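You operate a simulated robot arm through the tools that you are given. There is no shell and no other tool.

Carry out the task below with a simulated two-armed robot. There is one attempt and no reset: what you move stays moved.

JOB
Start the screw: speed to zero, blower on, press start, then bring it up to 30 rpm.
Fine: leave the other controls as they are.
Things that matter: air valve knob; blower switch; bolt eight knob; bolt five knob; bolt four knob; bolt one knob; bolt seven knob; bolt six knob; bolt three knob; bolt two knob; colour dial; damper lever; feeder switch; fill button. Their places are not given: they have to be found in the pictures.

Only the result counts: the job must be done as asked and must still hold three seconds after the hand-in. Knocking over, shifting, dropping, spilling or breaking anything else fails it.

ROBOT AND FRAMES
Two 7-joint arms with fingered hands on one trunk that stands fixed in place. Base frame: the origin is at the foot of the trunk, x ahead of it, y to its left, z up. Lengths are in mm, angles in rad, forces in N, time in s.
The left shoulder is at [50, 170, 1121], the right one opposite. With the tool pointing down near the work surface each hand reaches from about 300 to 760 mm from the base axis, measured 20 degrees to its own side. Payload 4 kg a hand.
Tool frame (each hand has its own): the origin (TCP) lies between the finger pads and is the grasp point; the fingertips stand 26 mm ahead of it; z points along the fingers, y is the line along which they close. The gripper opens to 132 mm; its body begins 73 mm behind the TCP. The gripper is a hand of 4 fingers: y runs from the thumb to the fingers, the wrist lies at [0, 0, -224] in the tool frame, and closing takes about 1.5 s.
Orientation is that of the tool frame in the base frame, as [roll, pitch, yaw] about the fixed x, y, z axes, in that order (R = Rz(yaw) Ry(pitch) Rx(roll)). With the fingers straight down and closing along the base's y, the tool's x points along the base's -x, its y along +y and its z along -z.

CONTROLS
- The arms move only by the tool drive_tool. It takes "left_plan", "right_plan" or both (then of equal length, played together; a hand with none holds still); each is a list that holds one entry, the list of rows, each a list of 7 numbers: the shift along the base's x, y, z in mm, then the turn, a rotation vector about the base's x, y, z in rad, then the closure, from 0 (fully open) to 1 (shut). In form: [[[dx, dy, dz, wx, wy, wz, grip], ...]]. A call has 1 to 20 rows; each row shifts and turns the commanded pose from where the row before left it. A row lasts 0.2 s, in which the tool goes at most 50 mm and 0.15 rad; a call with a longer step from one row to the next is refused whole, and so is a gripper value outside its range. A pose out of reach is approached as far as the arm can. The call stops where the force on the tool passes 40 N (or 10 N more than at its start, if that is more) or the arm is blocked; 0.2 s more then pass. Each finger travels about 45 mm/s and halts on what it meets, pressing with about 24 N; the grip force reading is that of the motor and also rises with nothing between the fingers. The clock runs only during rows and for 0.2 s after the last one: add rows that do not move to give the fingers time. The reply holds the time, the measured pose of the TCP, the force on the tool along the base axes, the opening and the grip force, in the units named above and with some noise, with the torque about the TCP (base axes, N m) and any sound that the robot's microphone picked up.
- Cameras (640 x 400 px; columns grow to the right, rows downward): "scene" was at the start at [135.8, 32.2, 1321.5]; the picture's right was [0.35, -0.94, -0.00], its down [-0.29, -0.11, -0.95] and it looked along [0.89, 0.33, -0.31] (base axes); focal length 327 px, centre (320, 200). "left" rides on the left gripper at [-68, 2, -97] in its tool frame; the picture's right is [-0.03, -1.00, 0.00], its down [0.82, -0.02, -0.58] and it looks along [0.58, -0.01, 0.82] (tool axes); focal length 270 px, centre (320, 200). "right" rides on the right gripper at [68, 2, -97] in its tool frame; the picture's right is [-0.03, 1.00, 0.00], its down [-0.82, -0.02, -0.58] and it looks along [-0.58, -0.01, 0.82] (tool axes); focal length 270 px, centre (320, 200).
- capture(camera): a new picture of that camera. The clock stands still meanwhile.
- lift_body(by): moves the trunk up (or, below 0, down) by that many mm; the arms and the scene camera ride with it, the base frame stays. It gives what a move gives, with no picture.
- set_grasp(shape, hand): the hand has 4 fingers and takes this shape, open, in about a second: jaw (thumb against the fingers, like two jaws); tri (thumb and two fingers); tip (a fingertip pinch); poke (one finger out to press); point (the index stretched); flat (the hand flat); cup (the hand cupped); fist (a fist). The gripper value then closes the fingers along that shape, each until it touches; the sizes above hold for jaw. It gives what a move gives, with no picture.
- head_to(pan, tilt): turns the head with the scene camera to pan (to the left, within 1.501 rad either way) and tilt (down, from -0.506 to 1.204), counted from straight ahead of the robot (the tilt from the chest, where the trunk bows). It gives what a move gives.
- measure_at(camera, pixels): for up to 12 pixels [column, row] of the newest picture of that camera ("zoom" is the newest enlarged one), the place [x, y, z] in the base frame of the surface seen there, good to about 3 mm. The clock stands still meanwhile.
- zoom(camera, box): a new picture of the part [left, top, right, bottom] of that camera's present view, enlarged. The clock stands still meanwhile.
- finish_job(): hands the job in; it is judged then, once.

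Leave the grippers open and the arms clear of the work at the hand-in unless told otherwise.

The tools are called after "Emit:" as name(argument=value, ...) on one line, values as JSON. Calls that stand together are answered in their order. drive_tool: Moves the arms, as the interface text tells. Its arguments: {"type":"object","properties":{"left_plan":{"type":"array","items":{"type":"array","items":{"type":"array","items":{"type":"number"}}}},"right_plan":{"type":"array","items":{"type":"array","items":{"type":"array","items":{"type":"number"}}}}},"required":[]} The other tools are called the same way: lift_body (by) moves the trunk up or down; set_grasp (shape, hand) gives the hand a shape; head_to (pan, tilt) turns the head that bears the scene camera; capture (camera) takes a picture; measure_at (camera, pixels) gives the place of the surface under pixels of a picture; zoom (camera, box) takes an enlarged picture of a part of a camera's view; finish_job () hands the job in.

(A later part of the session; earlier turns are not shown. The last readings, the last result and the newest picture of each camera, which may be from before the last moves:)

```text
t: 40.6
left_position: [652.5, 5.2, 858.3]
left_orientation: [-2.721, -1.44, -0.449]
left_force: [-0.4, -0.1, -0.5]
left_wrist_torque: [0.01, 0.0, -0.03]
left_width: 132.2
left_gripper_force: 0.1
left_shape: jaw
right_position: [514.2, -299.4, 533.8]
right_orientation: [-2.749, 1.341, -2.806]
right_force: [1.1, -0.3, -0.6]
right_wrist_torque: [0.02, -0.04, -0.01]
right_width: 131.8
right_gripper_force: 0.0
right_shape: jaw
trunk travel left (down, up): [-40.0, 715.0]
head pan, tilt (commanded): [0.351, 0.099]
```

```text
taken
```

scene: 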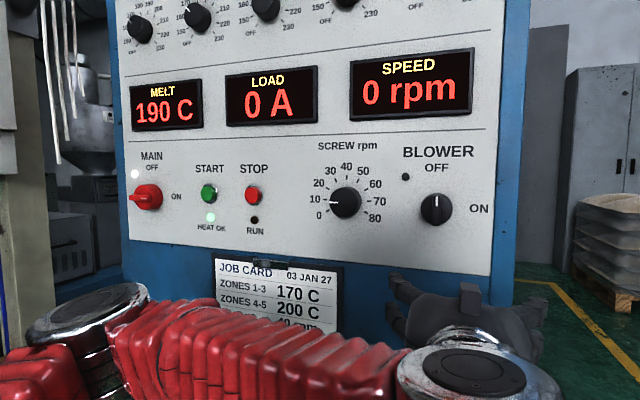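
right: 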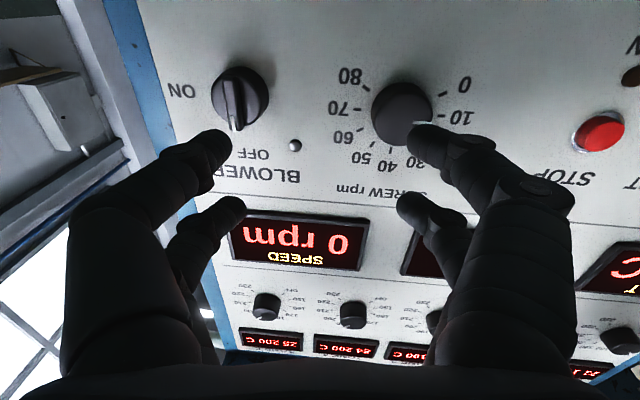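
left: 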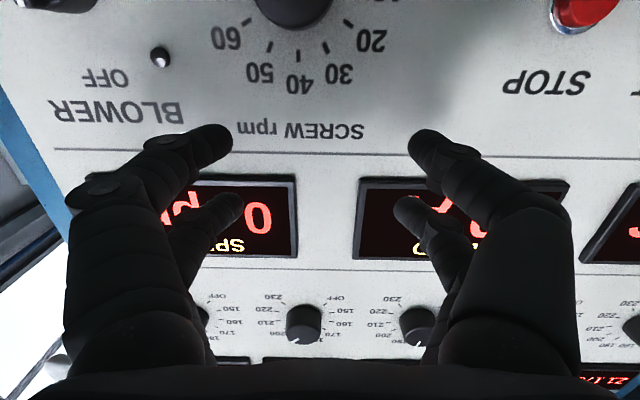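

The view is clear. The dial is at (346,202) and still points at 10, and the blower points to OFF. I'll move the left hand to about (660, 170, 961) in front of the dial and level it.

Emit:
drive_tool(left_plan=[[[0, 30, 25, 0, 0, 0, 0], [0, 35, 25, 0, -0.03, 0, 0.2], [2, 35, 25, -0.02, -0.03, 0.01, 0.4], [3, 35, 15, -0.02, -0.03, 0.01, 0.4], [3, 30, 13, -0.013, -0.029, 0.008, 0.4], [0, 0, 0, 0, 0, 0, 0.4], [0, 0, 0, 0, 0, 0, 0.4]]])

Emit:
capture(camera="left")

Emit:
capture(camera="scene")

```text
t: 42.2
left_position: [659.9, 169.9, 960.3]
left_orientation: [-1.355, -1.567, -1.784]
left_force: [0.3, 0.6, 0.7]
left_wrist_torque: [0.0, -0.04, -0.01]
left_width: 79.7
left_gripper_force: 0.1
left_shape: jaw
right_position: [513.7, -299.4, 533.5]
right_orientation: [-2.748, 1.34, -2.806]
right_force: [0.4, -0.2, 0.5]
right_wrist_torque: [0.02, 0.01, -0.01]
right_width: 131.7
right_gripper_force: 0.1
right_shape: jaw
trunk travel left (down, up): [-40.0, 715.0]
head pan, tilt (commanded): [0.351, 0.099]
```

```text
taken
```

left: 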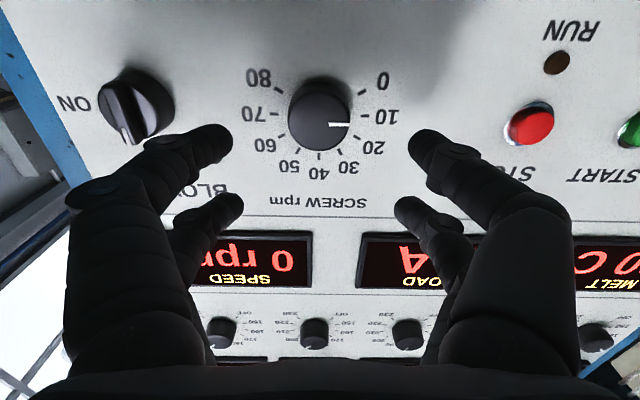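

```text
taken
```

scene: 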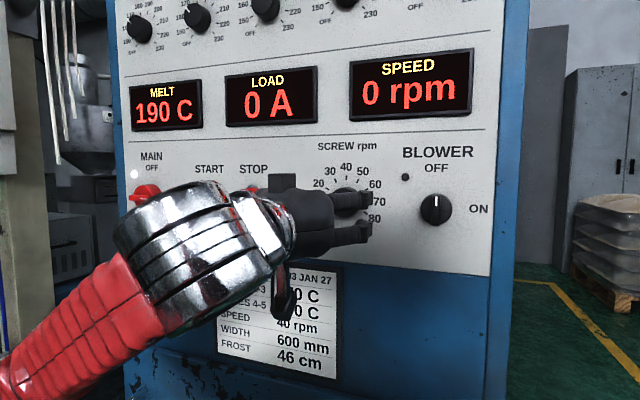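

The left arm reached exactly (660, 170, 960) and level, with the dial centred between the fingers in its view at (320,115). I'll advance 82 mm so the fingertips straddle the knob just short of the panel.

Emit:
drive_tool(left_plan=[[[25, 0, 0, 0, 0, 0, 0.4], [25, 0, 0.5, 0, 0, 0, 0.4], [20, 0, 0.5, 0, 0, 0, 0.4], [12, 0, 0, 0, 0, 0, 0.4], [0, 0, 0, 0, 0, 0, 0.4]]])

Emit:
capture(camera="left")

Emit:
capture(camera="scene")

```text
t: 43.5
left_position: [742.4, 171.0, 960.9]
left_orientation: [-1.447, -1.57, -1.694]
left_force: [0.3, 0.6, -0.2]
left_wrist_torque: [0.01, -0.01, -0.05]
left_width: 79.4
left_gripper_force: 0.0
left_shape: jaw
right_position: [513.1, -300.4, 533.6]
right_orientation: [-2.749, 1.341, -2.807]
right_force: [-0.6, -0.8, 0.1]
right_wrist_torque: [0.03, 0.01, 0.01]
right_width: 131.8
right_gripper_force: 0.0
right_shape: jaw
trunk travel left (down, up): [-40.0, 715.0]
head pan, tilt (commanded): [0.351, 0.099]
```

```text
taken
```

left: 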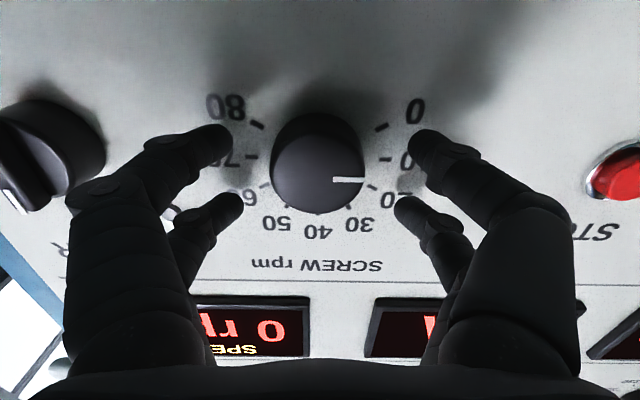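

```text
taken
```

scene: 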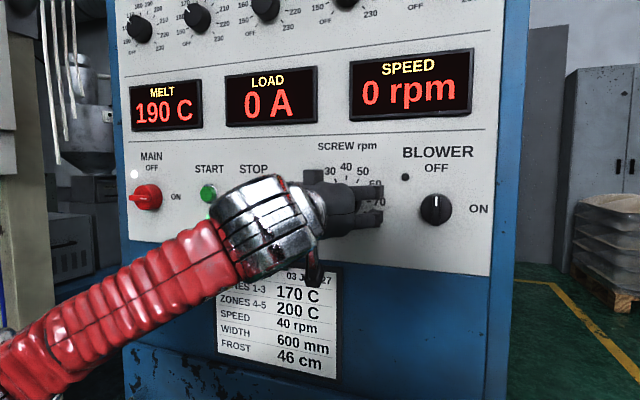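

The knob sits centred between the four fingertips at about (318,172). I'll close on it and read the force.

Emit:
drive_tool(left_plan=[[[0, 0, 0, 0, 0, 0, 0.55], [0, 0, 0, 0, 0, 0, 0.7], [0, 0, 0, 0, 0, 0, 0.8], [0, 0, 0, 0, 0, 0, 0.8], [0, 0, 0, 0, 0, 0, 0.8], [0, 0, 0, 0, 0, 0, 0.8]]])

Emit:
capture(camera="left")

```text
t: 44.9
left_position: [742.3, 171.3, 963.5]
left_orientation: [-0.966, -1.568, -2.173]
left_force: [5.6, -0.5, 2.9]
left_wrist_torque: [0.03, -0.08, 0.0]
left_width: 24.2
left_gripper_force: 24.0
left_shape: jaw
right_position: [514.1, -299.5, 532.2]
right_orientation: [-2.749, 1.34, -2.805]
right_force: [-0.3, -0.8, 1.0]
right_wrist_torque: [0.0, 0.04, -0.01]
right_width: 131.9
right_gripper_force: 0.1
right_shape: jaw
trunk travel left (down, up): [-40.0, 715.0]
head pan, tilt (commanded): [0.351, 0.099]
```

```text
taken
```

left: 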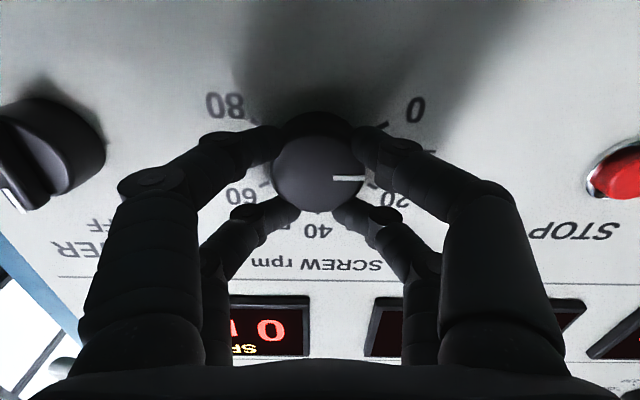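

All four fingertips hold the knob, with 24 N on the motor and only a small side force. I'll turn counter-clockwise (negative about x) by 0.5 rad toward 0 and look.

Emit:
drive_tool(left_plan=[[[0, 0, 0, -0.1, 0, 0, 0.8], [0, 0, 0, -0.1, 0, 0, 0.8], [0, 0, 0, -0.1, 0, 0, 0.8], [0, 0, 0, -0.1, 0, 0, 0.8], [0, 0, 0, -0.1, 0, 0, 0.8], [0, 0, 0, 0, 0, 0, 0.8]]])

Emit:
capture(camera="left")

Emit:
capture(camera="scene")

```text
t: 46.2
left_position: [743.4, 173.2, 964.2]
left_orientation: [1.609, -1.076, 1.528]
left_force: [-12.6, -7.5, -20.4]
left_wrist_torque: [0.25, 0.34, -0.07]
left_width: 23.7
left_gripper_force: 24.1
left_shape: jaw
left hand out of reach, approached as far as the arm can: row 5
right_position: [515.3, -299.7, 532.0]
right_orientation: [-2.752, 1.338, -2.811]
right_force: [-0.3, 0.5, 0.9]
right_wrist_torque: [-0.03, 0.0, -0.03]
right_width: 131.9
right_gripper_force: 0.0
right_shape: jaw
trunk travel left (down, up): [-40.0, 715.0]
head pan, tilt (commanded): [0.351, 0.099]
```

```text
taken
```

left: 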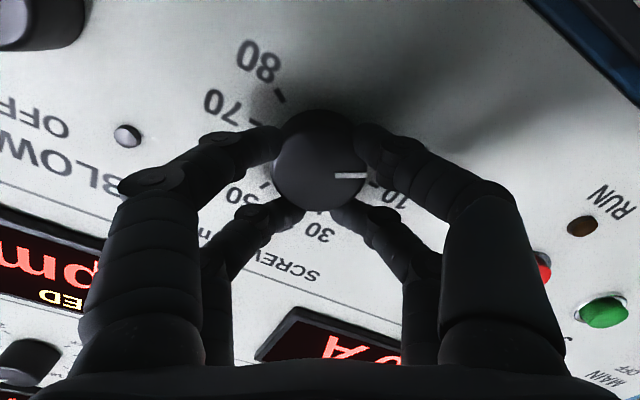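

```text
taken
```

scene: 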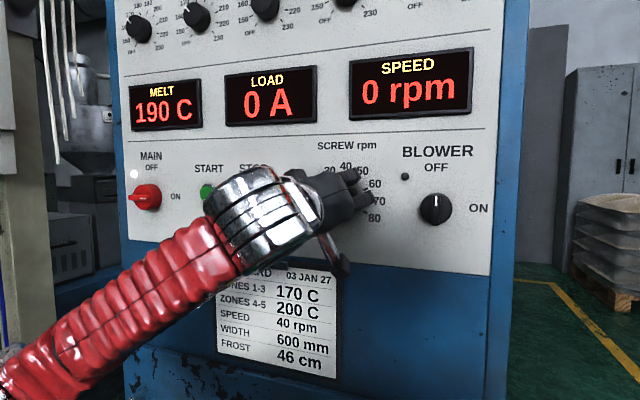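

The knob turned with the hand, about 28° by the reported orientation, and the arm said it was at its roll limit on the last row. I'll open, back off and check the pointer.

Emit:
drive_tool(left_plan=[[[0, 0, 0, 0, 0, 0, 0.6], [0, 0, 0, 0, 0, 0, 0.4], [0, 0, 0, 0, 0, 0, 0.4], [-20, 0, 0, 0, 0, 0, 0.4], [-30, 0, 0, 0.1, 0, 0, 0.4], [-30, 0, 0, 0.1, 0, 0, 0.4], [0, 0, 0, 0.1, 0, 0, 0.4], [0, 0, 0, 0.1, 0, 0, 0.4], [0, 0, 0, 0, 0, 0, 0.4]]])

Emit:
capture(camera="left")

Emit:
zoom(camera="left", box=[220, 50, 420, 175])

```text
t: 48.2
left_position: [661.8, 176.3, 968.6]
left_orientation: [1.569, -1.475, 1.572]
left_force: [0.7, -0.9, -1.4]
left_wrist_torque: [0.01, 0.03, -0.01]
left_width: 78.5
left_gripper_force: 0.1
left_shape: jaw
right_position: [513.8, -300.3, 533.9]
right_orientation: [-2.75, 1.34, -2.807]
right_force: [-1.2, 0.6, 0.3]
right_wrist_torque: [0.02, -0.01, 0.01]
right_width: 131.8
right_gripper_force: 0.1
right_shape: jaw
trunk travel left (down, up): [-40.0, 715.0]
head pan, tilt (commanded): [0.351, 0.099]
```

```text
taken
```

left: 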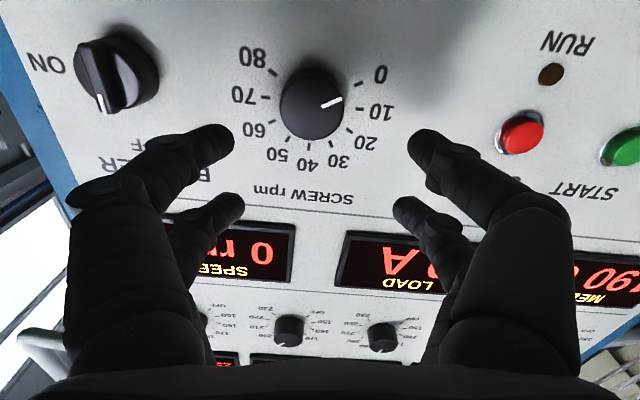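

```text
3.20 times, centred on (320, 112) of left
```

zoom: 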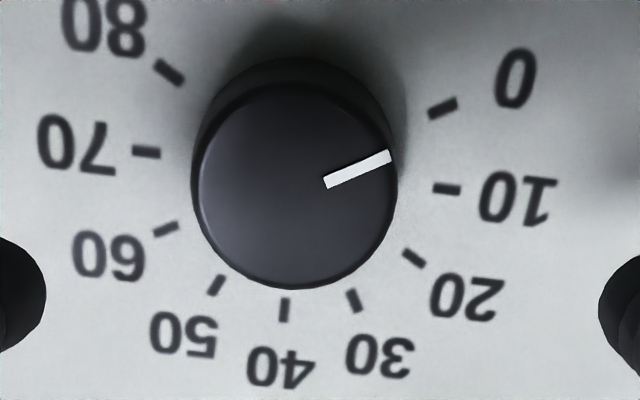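

In the zoom, the pointer line's slope from (325,183) to (390,155) is about −23°. That matches the 0 tick's slope from (428,114) to (457,101). I'll measure it in base coordinates to make sure.

Emit:
measure_at(camera="zoom", pixels=[[329, 182], [340, 177], [360, 168], [375, 162], [386, 157], [447, 188], [146, 152], [443, 108], [170, 72], [284, 310], [296, 185], [295, 190]])

Emit:
capture(camera="scene")

```text
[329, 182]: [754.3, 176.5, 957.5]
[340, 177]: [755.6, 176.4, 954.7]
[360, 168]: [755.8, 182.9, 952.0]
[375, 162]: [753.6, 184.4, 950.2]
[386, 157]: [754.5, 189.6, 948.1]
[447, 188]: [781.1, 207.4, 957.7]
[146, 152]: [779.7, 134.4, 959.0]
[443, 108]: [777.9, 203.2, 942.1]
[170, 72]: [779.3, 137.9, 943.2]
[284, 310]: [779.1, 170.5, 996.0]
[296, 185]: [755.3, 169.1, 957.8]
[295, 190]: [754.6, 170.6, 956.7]
```

```text
taken
```

scene: 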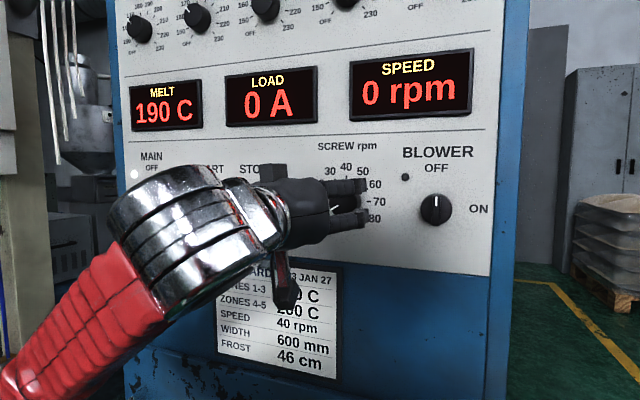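

The pointer is on the 0 mark, matching the 0 tick to within about 1°, so speed is at zero. Next is the blower. I'll slide the left hand aside toward START (y≈430) while the right hand comes up level in front of the blower switch at about (640, 35, 957).

Emit:
drive_tool(left_plan=[[[-5, 18, 0, 0.02, 0, 0, 0.4], [-5, 18, 0, 0.02, 0, 0, 0.2], [0, 18, 0, 0.02, 0, 0, 0], [0, 18, 0, 0.02, 0, 0, 0], [0, 18, 0, 0.014, 0, 0, 0], [0, 18, 0, 0, 0, 0, 0], [0, 18, 0, 0, 0, 0, 0], [0, 18, 0, 0, 0, 0, 0], [0, 18, 0, 0, 0, 0, 0], [0, 18, 0, 0, 0, 0, 0], [0, 18, 0, 0, 0, 0, 0], [0, 18, 0, 0, 0, 0, 0], [0, 18, 0, 0, 0, 0, 0], [0, 20, 0, 0, 0, 0, 0], [0, 0, 0, 0, 0, 0, 0]]], right_plan=[[[9, 20, 30, 0, 0, 0, 0], [9, 20, 30, 0, 0, 0, 0], [9, 22, 30, 0, -0.02, 0, 0], [9, 24, 30, 0.01, -0.02, 0.005, 0], [9, 24, 30, 0.01, -0.02, 0.005, 0], [9, 25, 30, 0.01, -0.02, 0.005, 0], [9, 25, 30, 0.01, -0.02, 0.005, 0], [9, 25, 30, 0.01, -0.02, 0.006, 0], [9, 25, 30, 0.01, -0.02, 0.006, 0], [9, 25, 30, 0.01, -0.02, 0.006, 0], [9, 25, 30, 0.01, -0.02, 0.006, 0], [9, 25, 30, 0.007, -0.02, 0.006, 0], [9, 25, 32, 0, -0.0115, 0.006, 0], [9, 25, 31, 0, 0, 0, 0], [0, 0, 0, 0, 0, 0, 0]]])

Emit:
capture(camera="scene")

Emit:
capture(camera="right")

Emit:
capture(camera="left")

```text
t: 51.5
left_position: [651.8, 431.1, 968.4]
left_orientation: [1.475, -1.567, 1.666]
left_force: [-0.1, -1.2, 0.0]
left_wrist_torque: [-0.01, 0.0, 0.04]
left_width: 131.9
left_gripper_force: 0.2
left_shape: jaw
right_position: [681.9, 34.0, 915.5]
right_orientation: [2.3, 1.564, 2.297]
right_force: [0.3, 1.3, -0.1]
right_wrist_torque: [-0.03, 0.01, -0.01]
right_width: 131.8
right_gripper_force: 0.0
right_shape: jaw
right hand out of reach, approached as far as the arm can: row 1, 2, 3, 4
trunk travel left (down, up): [-40.0, 715.0]
head pan, tilt (commanded): [0.351, 0.099]
```

```text
taken
```

scene: 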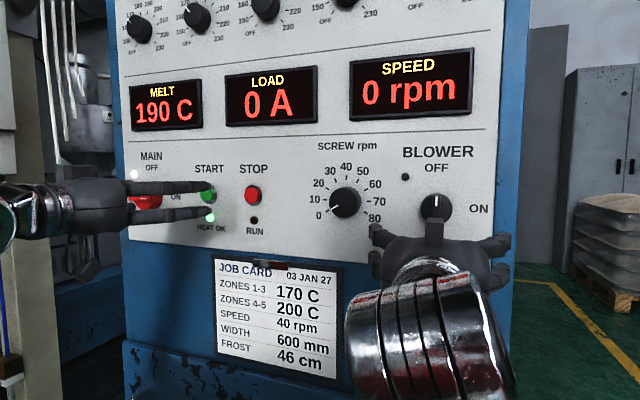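

```text
taken
```

right: 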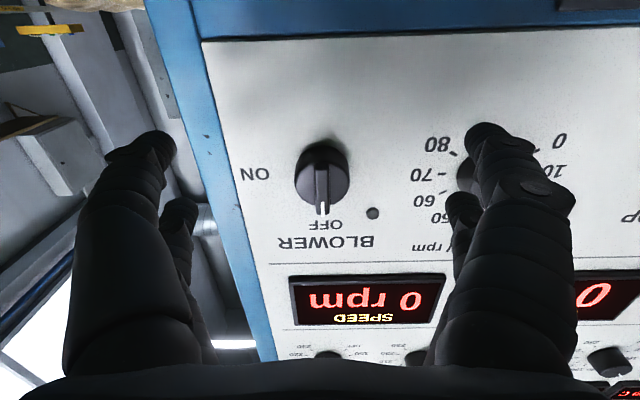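

```text
taken
```

left: 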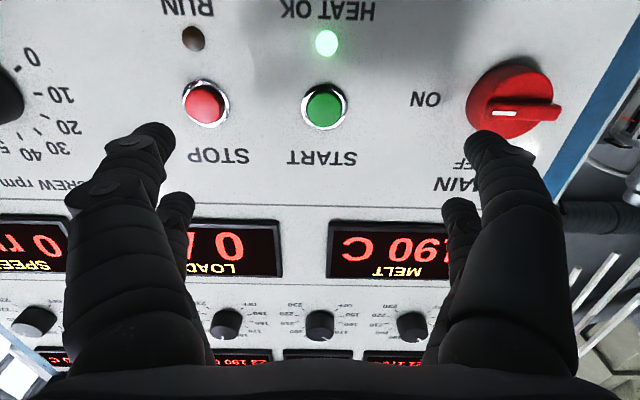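

The left hand is centred on START, at (325,107) in its view. The right hand is level at (682, 34, 915). I'll raise it 42 mm to the blower and, before gripping, test in free space whether this wrist can roll clockwise by 90° about x.

Emit:
drive_tool(right_plan=[[[-5, 0, 20, 0, 0, 0, 0], [-5, 1, 21.5, 0, 0, 0, 0], [0, 0, 0, 0.1428, 0, 0, 0.2], [0, 0, 0, 0.1428, 0, 0, 0.4], [0, 0, 0, 0.1428, 0, 0, 0.4], [0, 0, 0, 0.1428, 0, 0, 0.4], [0, 0, 0, 0.1428, 0, 0, 0.4], [0, 0, 0, 0.1428, 0, 0, 0.4], [0, 0, 0, 0.1428, 0, 0, 0.4], [0, 0, 0, 0.1428, 0, 0, 0.4], [0, 0, 0, 0.1428, 0, 0, 0.4], [0, 0, 0, 0.1428, 0, 0, 0.4], [0, 0, 0, 0.1428, 0, 0, 0.4], [0, 0, 0, 0, 0, 0, 0.4]]])

Emit:
capture(camera="right")

```text
t: 54.5
left_position: [651.8, 430.7, 967.9]
left_orientation: [1.47, -1.566, 1.67]
left_force: [0.2, 0.2, 0.0]
left_wrist_torque: [0.02, -0.03, 0.01]
left_width: 131.8
left_gripper_force: 0.1
left_shape: jaw
right_position: [671.2, 36.3, 957.5]
right_orientation: [1.574, -0.004, 1.573]
right_force: [-0.8, -0.1, -0.8]
right_wrist_torque: [-0.01, 0.01, -0.01]
right_width: 79.8
right_gripper_force: 0.0
right_shape: jaw
trunk travel left (down, up): [-40.0, 715.0]
head pan, tilt (commanded): [0.351, 0.099]
```

```text
taken
```

right: 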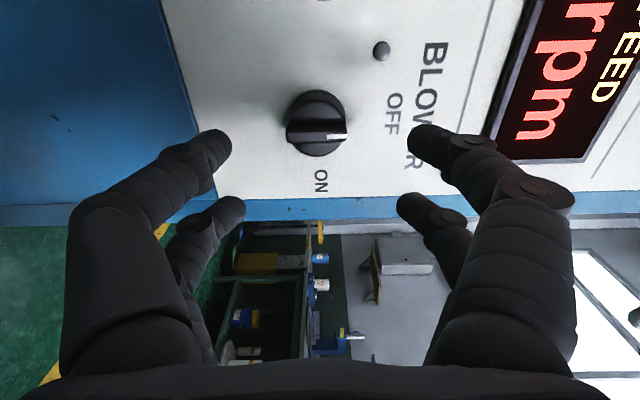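

The right wrist can roll the full 90° clockwise. From this side view I'll measure the blower bar at (300–345,137) and its disc, then roll back to 0 to grip.

Emit:
measure_at(camera="right", pixels=[[300, 136], [318, 136], [338, 136], [315, 100], [318, 152], [290, 120], [340, 112], [381, 50]])

Emit:
drive_tool(right_plan=[[[0, 0, 0, -0.1428, 0, 0, 0.4], [0, 0, 0, -0.1428, 0, 0, 0.4], [0, 0, 0, -0.1428, 0, 0, 0.4], [0, 0, 0, -0.1428, 0, 0, 0.4], [0, 0, 0, -0.1428, 0, 0, 0.4], [0, 0, 0, -0.1428, 0, 0, 0.5], [0, 0, 0, -0.1428, 0, 0, 0.5], [0, 0, 0, -0.1428, 0, 0, 0.5], [0, 0, 0, -0.1428, 0, 0, 0.5], [0, 0, 0, -0.1428, 0, 0, 0.5], [0, 0, 0, -0.1428, 0, 0, 0.5], [0, 0, 0, 0, 0, 0, 0.5]]])

Emit:
capture(camera="right")

Emit:
zoom(camera="right", box=[220, 40, 420, 165])

```text
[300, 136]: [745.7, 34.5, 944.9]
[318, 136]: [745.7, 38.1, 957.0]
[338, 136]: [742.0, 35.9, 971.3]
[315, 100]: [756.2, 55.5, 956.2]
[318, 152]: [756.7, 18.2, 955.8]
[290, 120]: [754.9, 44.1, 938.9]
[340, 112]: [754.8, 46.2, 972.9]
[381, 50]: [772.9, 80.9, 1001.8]
```

```text
t: 57.0
left_position: [651.7, 431.9, 967.5]
left_orientation: [1.47, -1.568, 1.675]
left_force: [0.0, -0.5, 0.2]
left_wrist_torque: [-0.02, 0.02, 0.0]
left_width: 132.0
left_gripper_force: 0.0
left_shape: jaw
right_position: [669.9, 36.8, 958.3]
right_orientation: [2.513, 1.565, 2.514]
right_force: [-0.2, 0.5, -1.2]
right_wrist_torque: [0.03, 0.0, 0.02]
right_width: 66.6
right_gripper_force: 0.1
right_shape: jaw
trunk travel left (down, up): [-40.0, 715.0]
head pan, tilt (commanded): [0.351, 0.099]
```

```text
taken
```

right: 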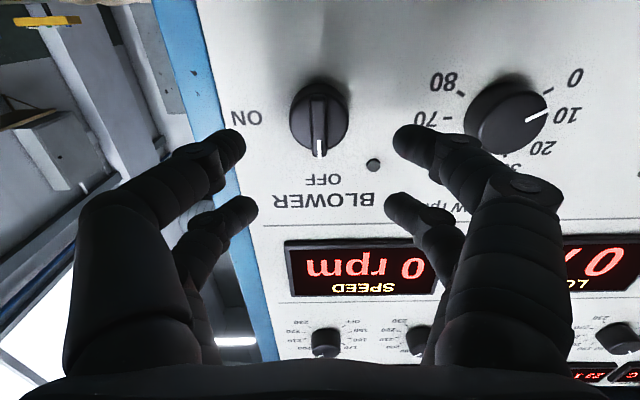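

```text
3.20 times, centred on (320, 102) of right
```

zoom: 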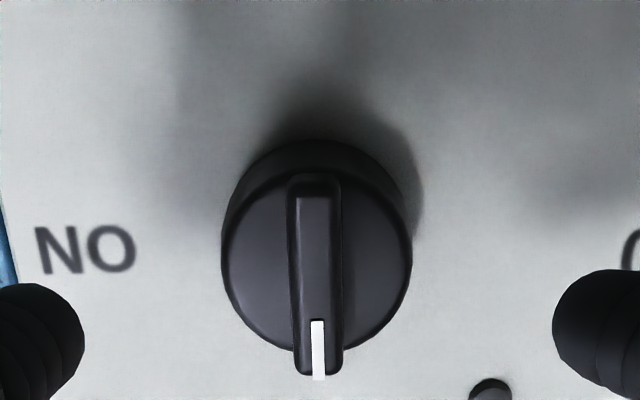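

The bar is centred at y≈36, z≈957. It is about 10 mm wide, with its front at x≈743 and the disc face at x≈755. I'll advance 56 mm so the fingertips reach x≈752 on both sides of the bar, then close.

Emit:
drive_tool(right_plan=[[[20, -0.5, -0.5, 0, 0, 0, 0.5], [20, 0, -0.5, 0, 0, 0, 0.5], [16, 0, 0, 0, 0, 0, 0.5], [0, 0, 0, 0, 0, 0, 0.5], [0, 0, 0, 0, 0, 0, 0.65], [0, 0, 0, 0, 0, 0, 0.8], [0, 0, 0, 0, 0, 0, 0.95], [0, 0, 0, 0, 0, 0, 0.95], [0, 0, 0, 0, 0, 0, 0.95], [0, 0, 0, 0, 0, 0, 0.95]]])

Emit:
capture(camera="right")

Emit:
capture(camera="scene")

```text
t: 59.2
left_position: [651.7, 429.9, 969.5]
left_orientation: [1.008, -1.567, 2.136]
left_force: [0.4, 0.3, 0.4]
left_wrist_torque: [0.02, 0.01, -0.02]
left_width: 132.1
left_gripper_force: 0.1
left_shape: jaw
right_position: [722.5, 37.2, 959.9]
right_orientation: [2.101, 1.564, 2.102]
right_force: [-24.0, -2.2, -7.4]
right_wrist_torque: [0.03, 0.16, -0.15]
right_width: 4.7
right_gripper_force: 24.0
right_shape: jaw
trunk travel left (down, up): [-40.0, 715.0]
head pan, tilt (commanded): [0.351, 0.099]
```

```text
taken
```

right: 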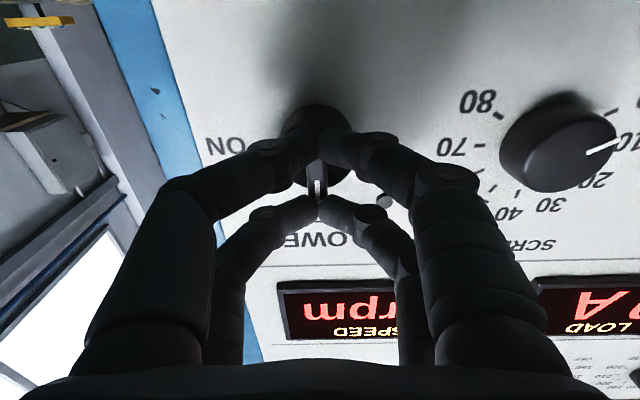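

```text
taken
```

scene: 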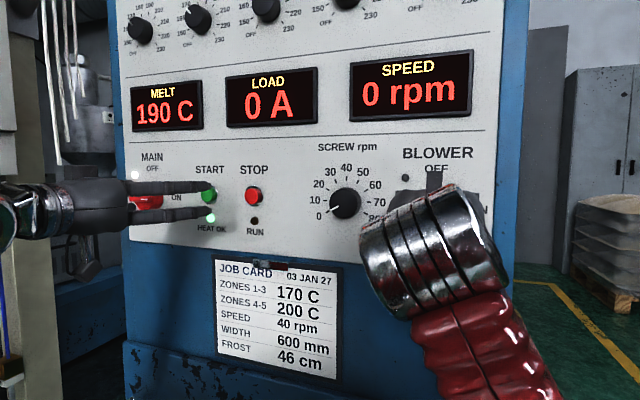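

The fingers closed onto the bar (width reading 4.7), but the curling tips push on the disc face with 24 N. I'll ease back 3 mm, then turn clockwise 0.4 rad and check.

Emit:
drive_tool(right_plan=[[[-3, 0, -1, 0, 0, 0, 0.95], [0, 0, 0, 0.1, 0, 0, 0.95], [0, 0, 0, 0.1, 0, 0, 0.95], [0, 0, 0, 0.1, 0, 0, 0.95], [0, 0, 0, 0.1, 0, 0, 0.95], [0, 0, 0, 0, 0, 0, 0.95]]])

Emit:
capture(camera="right")

Emit:
zoom(camera="right", box=[220, 60, 420, 260])

```text
t: 60.6
left_position: [651.4, 429.9, 969.0]
left_orientation: [1.133, -1.568, 2.011]
left_force: [0.1, 0.0, -0.2]
left_wrist_torque: [0.01, 0.0, -0.03]
left_width: 132.0
left_gripper_force: 0.1
left_shape: jaw
right_position: [722.5, 34.2, 958.6]
right_orientation: [1.573, 1.163, 1.572]
right_force: [3.6, -2.9, 17.8]
right_wrist_torque: [0.03, -0.55, -0.09]
right_width: 3.4
right_gripper_force: 23.8
right_shape: jaw
trunk travel left (down, up): [-40.0, 715.0]
head pan, tilt (commanded): [0.351, 0.099]
```

```text
taken
```

right: 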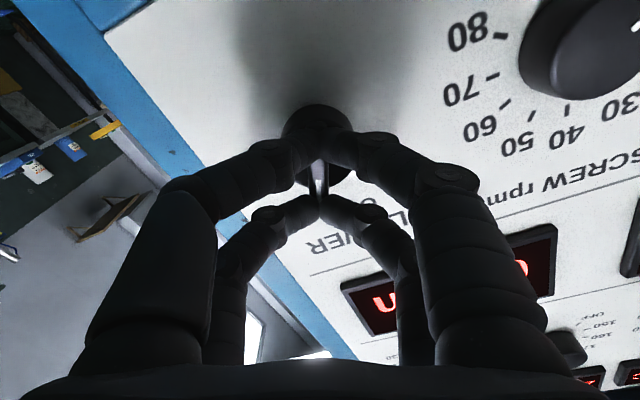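

```text
2.00 times, centred on (320, 160) of right
```

zoom: 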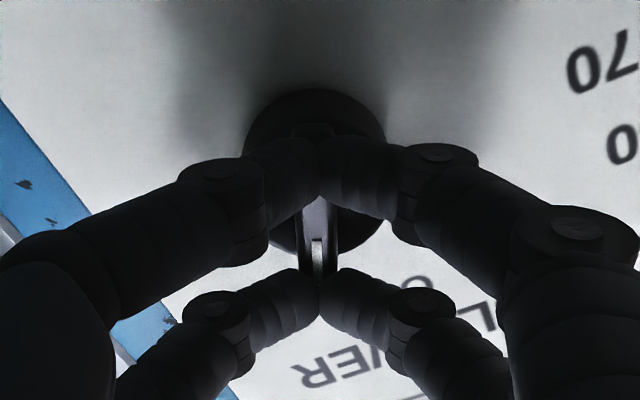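

The bar follows the hand. The force reads +17.8 N in z, so the hand's turning centre is a little low. I'll shift up 2 mm and keep turning clockwise.

Emit:
drive_tool(right_plan=[[[0, 0, 2, 0.05, 0, 0, 0.95], [0, 0, 0, 0.1, 0, 0, 0.95], [0, 0, 0, 0.1, 0, 0, 0.95], [0, 0, 0, 0.1, 0, 0, 0.95], [0, 0, 0, 0.1, 0, 0, 0.95], [0, 0, 0, 0, 0, 0, 0.95]]])

Emit:
capture(camera="right")

```text
t: 62.0
left_position: [649.8, 430.4, 969.4]
left_orientation: [0.938, -1.568, 2.203]
left_force: [-0.5, 0.0, -0.5]
left_wrist_torque: [-0.02, -0.04, -0.04]
left_width: 132.0
left_gripper_force: 0.0
left_shape: jaw
right_position: [723.9, 33.6, 957.4]
right_orientation: [1.576, 0.713, 1.576]
right_force: [-21.4, -10.1, -2.9]
right_wrist_torque: [-0.03, 0.14, -0.47]
right_width: 3.3
right_gripper_force: 23.4
right_shape: jaw
trunk travel left (down, up): [-40.0, 715.0]
head pan, tilt (commanded): [0.351, 0.099]
```

```text
taken
```

right: 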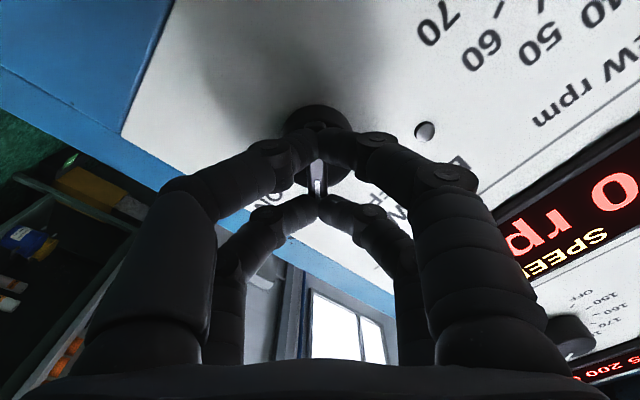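

It has turned about 0.86 rad with the bar still aligned. The push on the panel is −21 N in x, so I'll ease back 2 mm and 1 mm in y and turn the remaining 0.71 rad.

Emit:
drive_tool(right_plan=[[[-2, -1, 0, 0.05, 0, 0, 0.95], [0, 0, 0, 0.1, 0, 0, 0.95], [0, 0, 0, 0.1, 0, 0, 0.95], [0, 0, 0, 0.1, 0, 0, 0.95], [0, 0, 0, 0.1, 0, 0, 0.95], [0, 0, 0, 0, 0, 0, 0.95]]])

Emit:
capture(camera="right")

Emit:
capture(camera="scene")

```text
t: 63.5
left_position: [652.3, 430.4, 968.9]
left_orientation: [1.523, -1.569, 1.617]
left_force: [-0.2, -0.3, 0.4]
left_wrist_torque: [-0.02, 0.04, 0.02]
left_width: 131.9
left_gripper_force: 0.2
left_shape: jaw
right_position: [721.7, 32.7, 957.4]
right_orientation: [1.575, 0.263, 1.571]
right_force: [10.1, -14.0, 6.6]
right_wrist_torque: [0.0, -0.17, -0.3]
right_width: 2.9
right_gripper_force: 23.2
right_shape: jaw
trunk travel left (down, up): [-40.0, 715.0]
head pan, tilt (commanded): [0.351, 0.099]
```

```text
taken
```

right: 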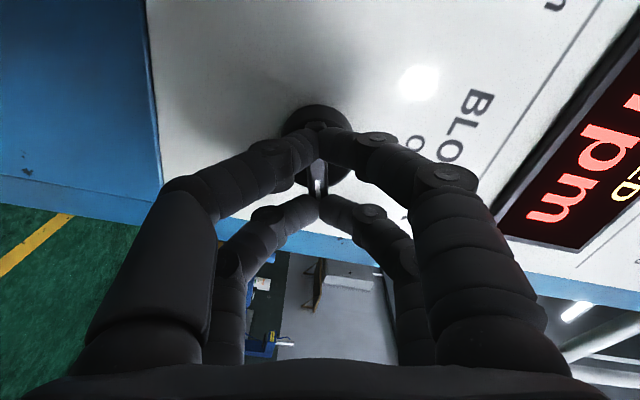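

```text
taken
```

scene: 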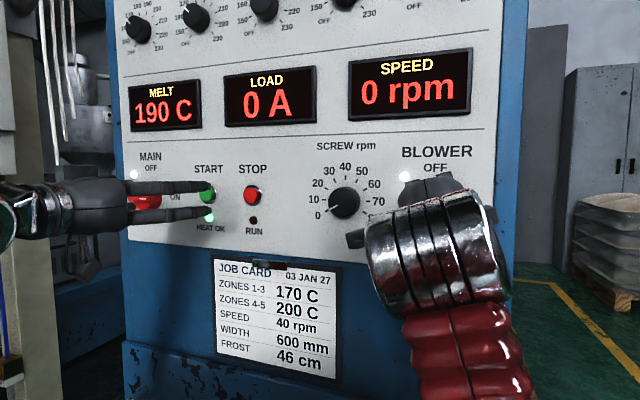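

The blower lamp at (406,175) is now lit. I'll turn the last 0.27 rad to bring the bar fully to ON.

Emit:
drive_tool(right_plan=[[[0, -1.5, 1, 0.07, 0, 0, 0.95], [0, 0, 0, 0.1, 0, 0, 0.95], [0, 0, 0, 0.1, 0, 0, 0.95], [0, 0, 0, 0, 0, 0, 0.95]]])

Emit:
capture(camera="right")

```text
t: 64.5
left_position: [651.2, 430.3, 968.6]
left_orientation: [1.605, -1.57, 1.535]
left_force: [-1.2, -0.9, 0.2]
left_wrist_torque: [0.0, 0.0, -0.01]
left_width: 131.7
left_gripper_force: 0.0
left_shape: jaw
right_position: [721.4, 31.9, 957.6]
right_orientation: [1.579, -0.005, 1.573]
right_force: [-10.2, -9.6, -12.7]
right_wrist_torque: [-0.06, 0.47, -0.25]
right_width: 3.1
right_gripper_force: 23.9
right_shape: jaw
trunk travel left (down, up): [-40.0, 715.0]
head pan, tilt (commanded): [0.351, 0.099]
```

```text
taken
```

right: 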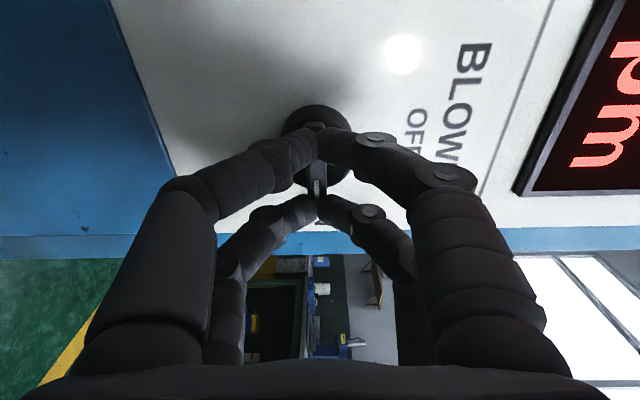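

The bar is turned the full 90° and the lamp is lit. I'll open the fingers, back straight out and check the switch.

Emit:
drive_tool(right_plan=[[[0, 0, 0, 0, 0, 0, 0.8], [0, 0, 0, 0, 0, 0, 0.6], [0, 0, 0, 0, 0, 0, 0.4], [0, 0, 0, 0, 0, 0, 0.4], [0, 0, 0, 0, 0, 0, 0.4], [-20, 0, 0, 0, 0, 0, 0.4], [-35, 0, 0, 0, 0, 0, 0.4], [-25, 0, 0, 0, 0, 0, 0.4], [0, 0, 0, 0, 0, 0, 0.4]]])

Emit:
capture(camera="right")

Emit:
capture(camera="scene")

```text
t: 66.5
left_position: [651.1, 430.3, 968.3]
left_orientation: [1.475, -1.569, 1.668]
left_force: [0.1, 0.0, 0.1]
left_wrist_torque: [0.0, -0.01, -0.01]
left_width: 131.9
left_gripper_force: 0.0
left_shape: jaw
right_position: [640.3, 34.1, 958.0]
right_orientation: [1.575, -0.002, 1.573]
right_force: [0.0, -1.3, 0.8]
right_wrist_torque: [-0.04, 0.02, 0.02]
right_width: 78.8
right_gripper_force: 0.1
right_shape: jaw
trunk travel left (down, up): [-40.0, 715.0]
head pan, tilt (commanded): [0.351, 0.099]
```

```text
taken
```

right: 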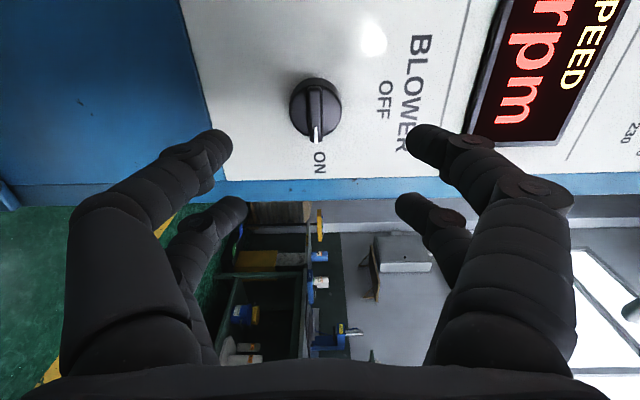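

```text
taken
```

scene: 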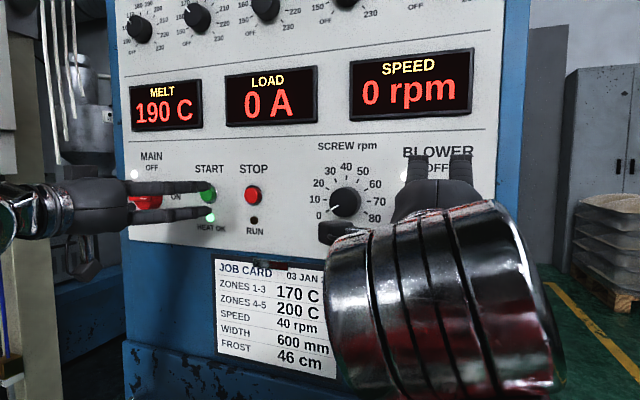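

The pointer faces ON and the lamp is lit. I'll move the right hand away to its own side, with its roll back to 0, and set the left hand to the poke shape for START.

Emit:
drive_tool(right_plan=[[[-20, -10, 0, -0.14, 0, 0, 0.2], [-20, -20, 0, -0.14, 0, 0, 0], [-10, -25, 0, -0.14, 0, 0, 0], [-10, -25, 0, -0.14, 0, 0, 0], [0, -25, 0, -0.14, 0, 0, 0], [0, -25, 0, -0.14, 0, 0, 0], [0, -20, -10, -0.14, 0, 0, 0], [0, -20, -10, -0.14, 0, 0, 0], [0, -10, -10, -0.14, 0, 0, 0], [0, 0, 0, -0.14, 0, 0, 0], [0, 0, 0, -0.14, 0, 0, 0], [0, 0, 0, 0, 0, 0, 0]]])

Emit:
set_grasp(hand="left", shape="poke")

Emit:
capture(camera="left")

Emit:
capture(camera="scene")

```text
t: 69.0
left_position: [651.9, 430.7, 968.5]
left_orientation: [1.473, -1.567, 1.668]
left_force: [1.0, -0.1, -0.3]
left_wrist_torque: [-0.01, -0.04, 0.04]
left_width: 132.1
left_gripper_force: 0.1
left_shape: jaw
right_position: [586.3, -144.3, 932.1]
right_orientation: [1.728, 1.536, 1.726]
right_force: [0.1, 0.8, 0.6]
right_wrist_torque: [-0.02, 0.0, 0.0]
right_width: 131.9
right_gripper_force: 0.0
right_shape: jaw
right hand out of reach, approached as far as the arm can: row 9
trunk travel left (down, up): [-40.0, 715.0]
head pan, tilt (commanded): [0.351, 0.099]
```

```text
t: 70.0
left_position: [652.5, 430.8, 967.7]
left_orientation: [1.467, -1.569, 1.674]
left_force: [-0.4, -0.2, 0.1]
left_wrist_torque: [0.0, 0.02, 0.02]
left_width: 0.0
left_gripper_force: 0.0
left_shape: poke
right_position: [587.2, -143.4, 932.9]
right_orientation: [1.705, 1.535, 1.704]
right_force: [-0.1, -0.2, -0.4]
right_wrist_torque: [-0.02, 0.0, 0.02]
right_width: 131.9
right_gripper_force: 0.0
right_shape: jaw
trunk travel left (down, up): [-40.0, 715.0]
head pan, tilt (commanded): [0.351, 0.099]
```

```text
taken
```

left: 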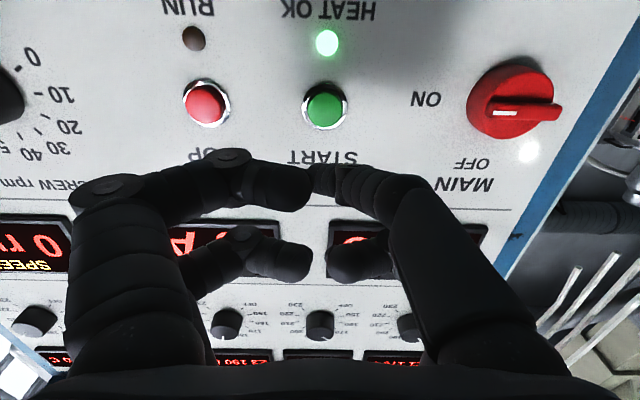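

```text
taken
```

scene: 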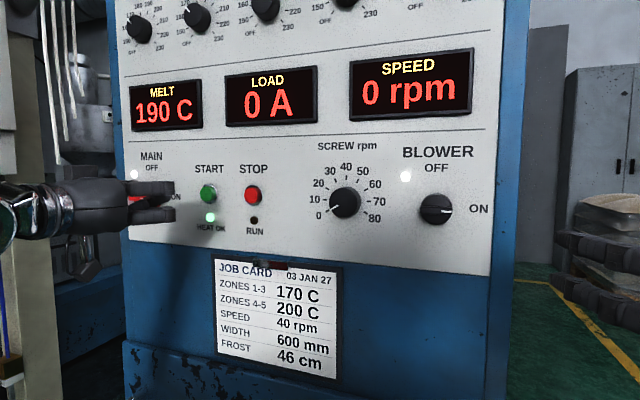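

The scene view confirms blower ON (lamp lit at (405,176)) and the dial at 0. I'll zoom into the left camera to find the fingertip of the poke shape.

Emit:
zoom(camera="left", box=[180, 60, 460, 300])

Emit:
measure_at(camera="left", pixels=[[318, 178], [330, 185], [345, 185], [380, 185], [290, 185], [255, 175], [275, 258], [345, 258], [325, 105], [410, 200]])

Emit:
zoom(camera="scene", box=[0, 140, 280, 315])

```text
1.67 times, centred on (320, 180) of left
```

zoom: 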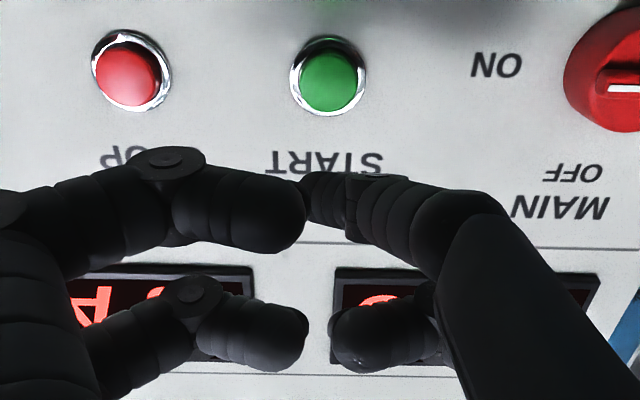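

```text
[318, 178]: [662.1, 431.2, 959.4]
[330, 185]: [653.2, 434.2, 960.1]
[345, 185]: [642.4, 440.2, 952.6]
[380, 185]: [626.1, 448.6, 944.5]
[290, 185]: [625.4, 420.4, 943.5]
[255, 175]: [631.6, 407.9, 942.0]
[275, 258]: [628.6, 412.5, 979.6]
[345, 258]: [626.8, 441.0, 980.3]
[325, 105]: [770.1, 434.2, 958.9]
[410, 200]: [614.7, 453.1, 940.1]
```

```text
2.29 times, centred on (140, 228) of scene
```

zoom: 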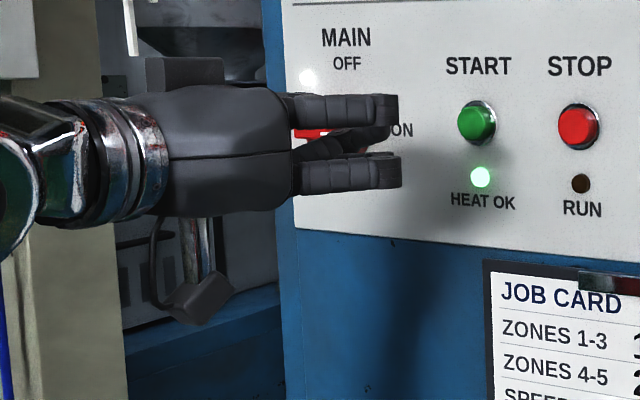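

The extended finger slants to a tip near (662+, 431, 960), close to the tool axis and ahead of the curled fingers. I'll measure the START button more precisely in the left picture around (325,108).

Emit:
measure_at(camera="left", pixels=[[325, 110], [325, 98], [325, 120], [310, 107], [340, 107], [302, 105], [347, 103], [325, 86], [325, 129], [314, 180], [316, 174], [322, 172]])

Emit:
measure_at(camera="scene", pixels=[[208, 193], [208, 187], [208, 200], [203, 193], [213, 193], [208, 183], [208, 205], [173, 188], [170, 214], [165, 200]])

```text
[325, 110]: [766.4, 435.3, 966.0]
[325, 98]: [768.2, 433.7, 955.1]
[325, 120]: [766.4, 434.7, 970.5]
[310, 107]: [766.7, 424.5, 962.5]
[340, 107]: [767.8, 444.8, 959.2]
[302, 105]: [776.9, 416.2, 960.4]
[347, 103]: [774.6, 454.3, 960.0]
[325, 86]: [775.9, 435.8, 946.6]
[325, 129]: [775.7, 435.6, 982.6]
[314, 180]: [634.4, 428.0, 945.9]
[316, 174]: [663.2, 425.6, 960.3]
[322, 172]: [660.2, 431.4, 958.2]
```

```text
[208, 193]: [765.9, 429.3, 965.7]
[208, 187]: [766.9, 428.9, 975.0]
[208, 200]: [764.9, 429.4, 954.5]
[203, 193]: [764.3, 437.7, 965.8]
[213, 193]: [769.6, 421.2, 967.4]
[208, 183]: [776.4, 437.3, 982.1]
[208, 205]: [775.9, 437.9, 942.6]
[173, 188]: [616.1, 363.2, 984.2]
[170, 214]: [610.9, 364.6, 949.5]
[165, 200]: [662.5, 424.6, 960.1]
```

START's face is at about (766, 432, 964), and the poke fingertip is on the tool axis about 12–25 mm ahead of the TCP. The speed dial is at 0 and the blower is on. I'll advance to just short of the button.

Emit:
drive_tool(left_plan=[[[25, 0, 0, 0, 0, 0, 0], [25, 0.5, 0, 0, 0, 0, 0], [15, 0.5, 0, 0, 0, 0, 0], [5, 0, 0, 0, 0, 0, 0], [0, 0, 0, 0, 0, 0, 0]]])

Emit:
capture(camera="left")

Emit:
zoom(camera="scene", box=[100, 140, 300, 265])

```text
t: 71.2
left_position: [721.9, 433.4, 969.0]
left_orientation: [1.352, -1.567, 1.793]
left_force: [-0.2, 0.3, 0.5]
left_wrist_torque: [0.02, 0.01, -0.01]
left_width: 0.1
left_gripper_force: 0.1
left_shape: poke
right_position: [585.9, -144.1, 933.7]
right_orientation: [1.703, 1.535, 1.702]
right_force: [-0.7, -0.8, 0.1]
right_wrist_torque: [0.03, -0.01, -0.02]
right_width: 131.9
right_gripper_force: 0.1
right_shape: jaw
trunk travel left (down, up): [-40.0, 715.0]
head pan, tilt (commanded): [0.351, 0.099]
```

```text
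taken
```

left: 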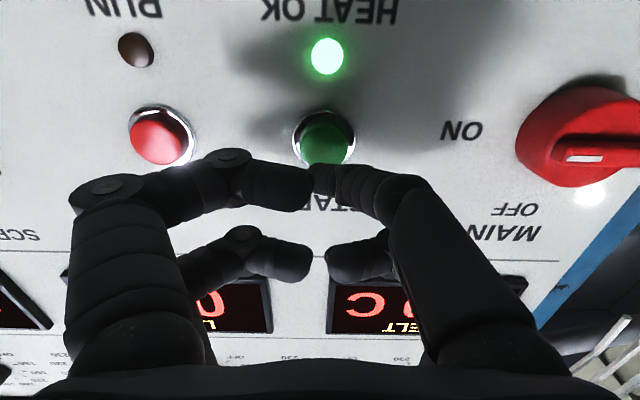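

```text
3.20 times, centred on (200, 202) of scene
```

zoom: 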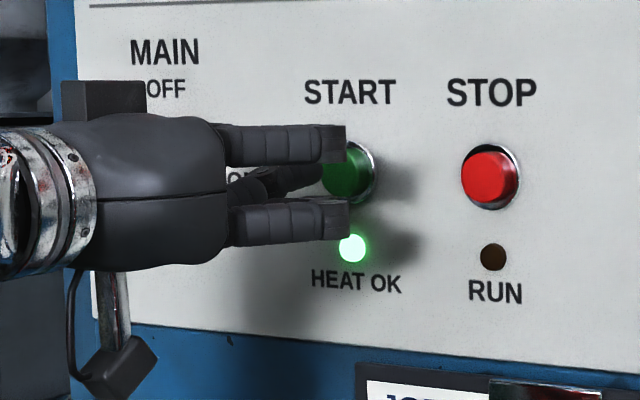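

The fingertip at (320,165) is closing on the green button at (325,140) with no contact yet. I'll press forward in 4 mm steps and watch the force.

Emit:
drive_tool(left_plan=[[[4, 0, -1, 0, 0, 0, 0], [4, 0, -1, 0, 0, 0, 0], [4, 0, 0, 0, 0, 0, 0], [4, 0, 0, 0, 0, 0, 0], [4, 0, 0, 0, 0, 0, 0]]])

Emit:
capture(camera="left")

```text
t: 72.3
left_position: [741.4, 432.1, 967.2]
left_orientation: [1.408, -1.567, 1.737]
left_force: [-2.5, 0.2, -0.5]
left_wrist_torque: [0.01, 0.01, 0.01]
left_width: 0.0
left_gripper_force: 0.0
left_shape: poke
right_position: [586.8, -143.7, 932.5]
right_orientation: [1.7, 1.535, 1.698]
right_force: [0.4, 0.3, -0.2]
right_wrist_torque: [0.02, 0.01, -0.04]
right_width: 131.9
right_gripper_force: 0.1
right_shape: jaw
trunk travel left (down, up): [-40.0, 715.0]
head pan, tilt (commanded): [0.351, 0.099]
heard: click
```

```text
taken
```

left: 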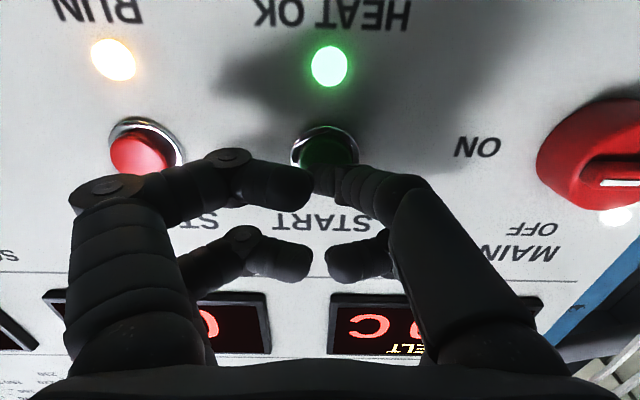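

The button clicked and the RUN lamp is lit amber at (113,58), so the screw has started. I'll back the finger off, return the hand to jaw shape and look at the scene.

Emit:
drive_tool(left_plan=[[[-10, 0, 0, 0, 0, 0, 0], [-25, 0, 0, 0, 0, 0, 0], [-30, 0, 0, 0, 0, 0, 0], [-25, 0, 0, 0, 0, 0, 0], [0, 0, 0, 0, 0, 0, 0]]])

Emit:
set_grasp(hand="left", shape="jaw")

Emit:
capture(camera="scene")

```text
t: 73.5
left_position: [652.1, 431.2, 967.9]
left_orientation: [1.555, -1.568, 1.588]
left_force: [-0.3, -0.3, -1.0]
left_wrist_torque: [0.02, 0.01, 0.0]
left_width: 0.0
left_gripper_force: 0.0
left_shape: poke
right_position: [586.5, -144.2, 933.3]
right_orientation: [1.706, 1.534, 1.702]
right_force: [0.4, -1.5, -0.8]
right_wrist_torque: [0.0, 0.01, -0.05]
right_width: 131.8
right_gripper_force: 0.1
right_shape: jaw
trunk travel left (down, up): [-40.0, 715.0]
head pan, tilt (commanded): [0.351, 0.099]
```

```text
t: 74.5
left_position: [653.5, 432.5, 967.8]
left_orientation: [1.464, -1.566, 1.679]
left_force: [0.7, 0.5, -0.4]
left_wrist_torque: [-0.01, 0.01, -0.01]
left_width: 131.9
left_gripper_force: 0.1
left_shape: jaw
right_position: [586.9, -144.1, 932.4]
right_orientation: [1.706, 1.535, 1.702]
right_force: [-0.6, 0.5, 0.4]
right_wrist_torque: [0.0, 0.02, -0.02]
right_width: 131.6
right_gripper_force: 0.1
right_shape: jaw
trunk travel left (down, up): [-40.0, 715.0]
head pan, tilt (commanded): [0.351, 0.099]
```

```text
taken
```

scene: 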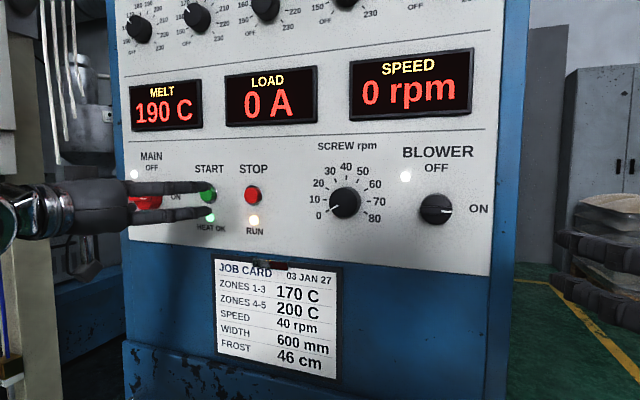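

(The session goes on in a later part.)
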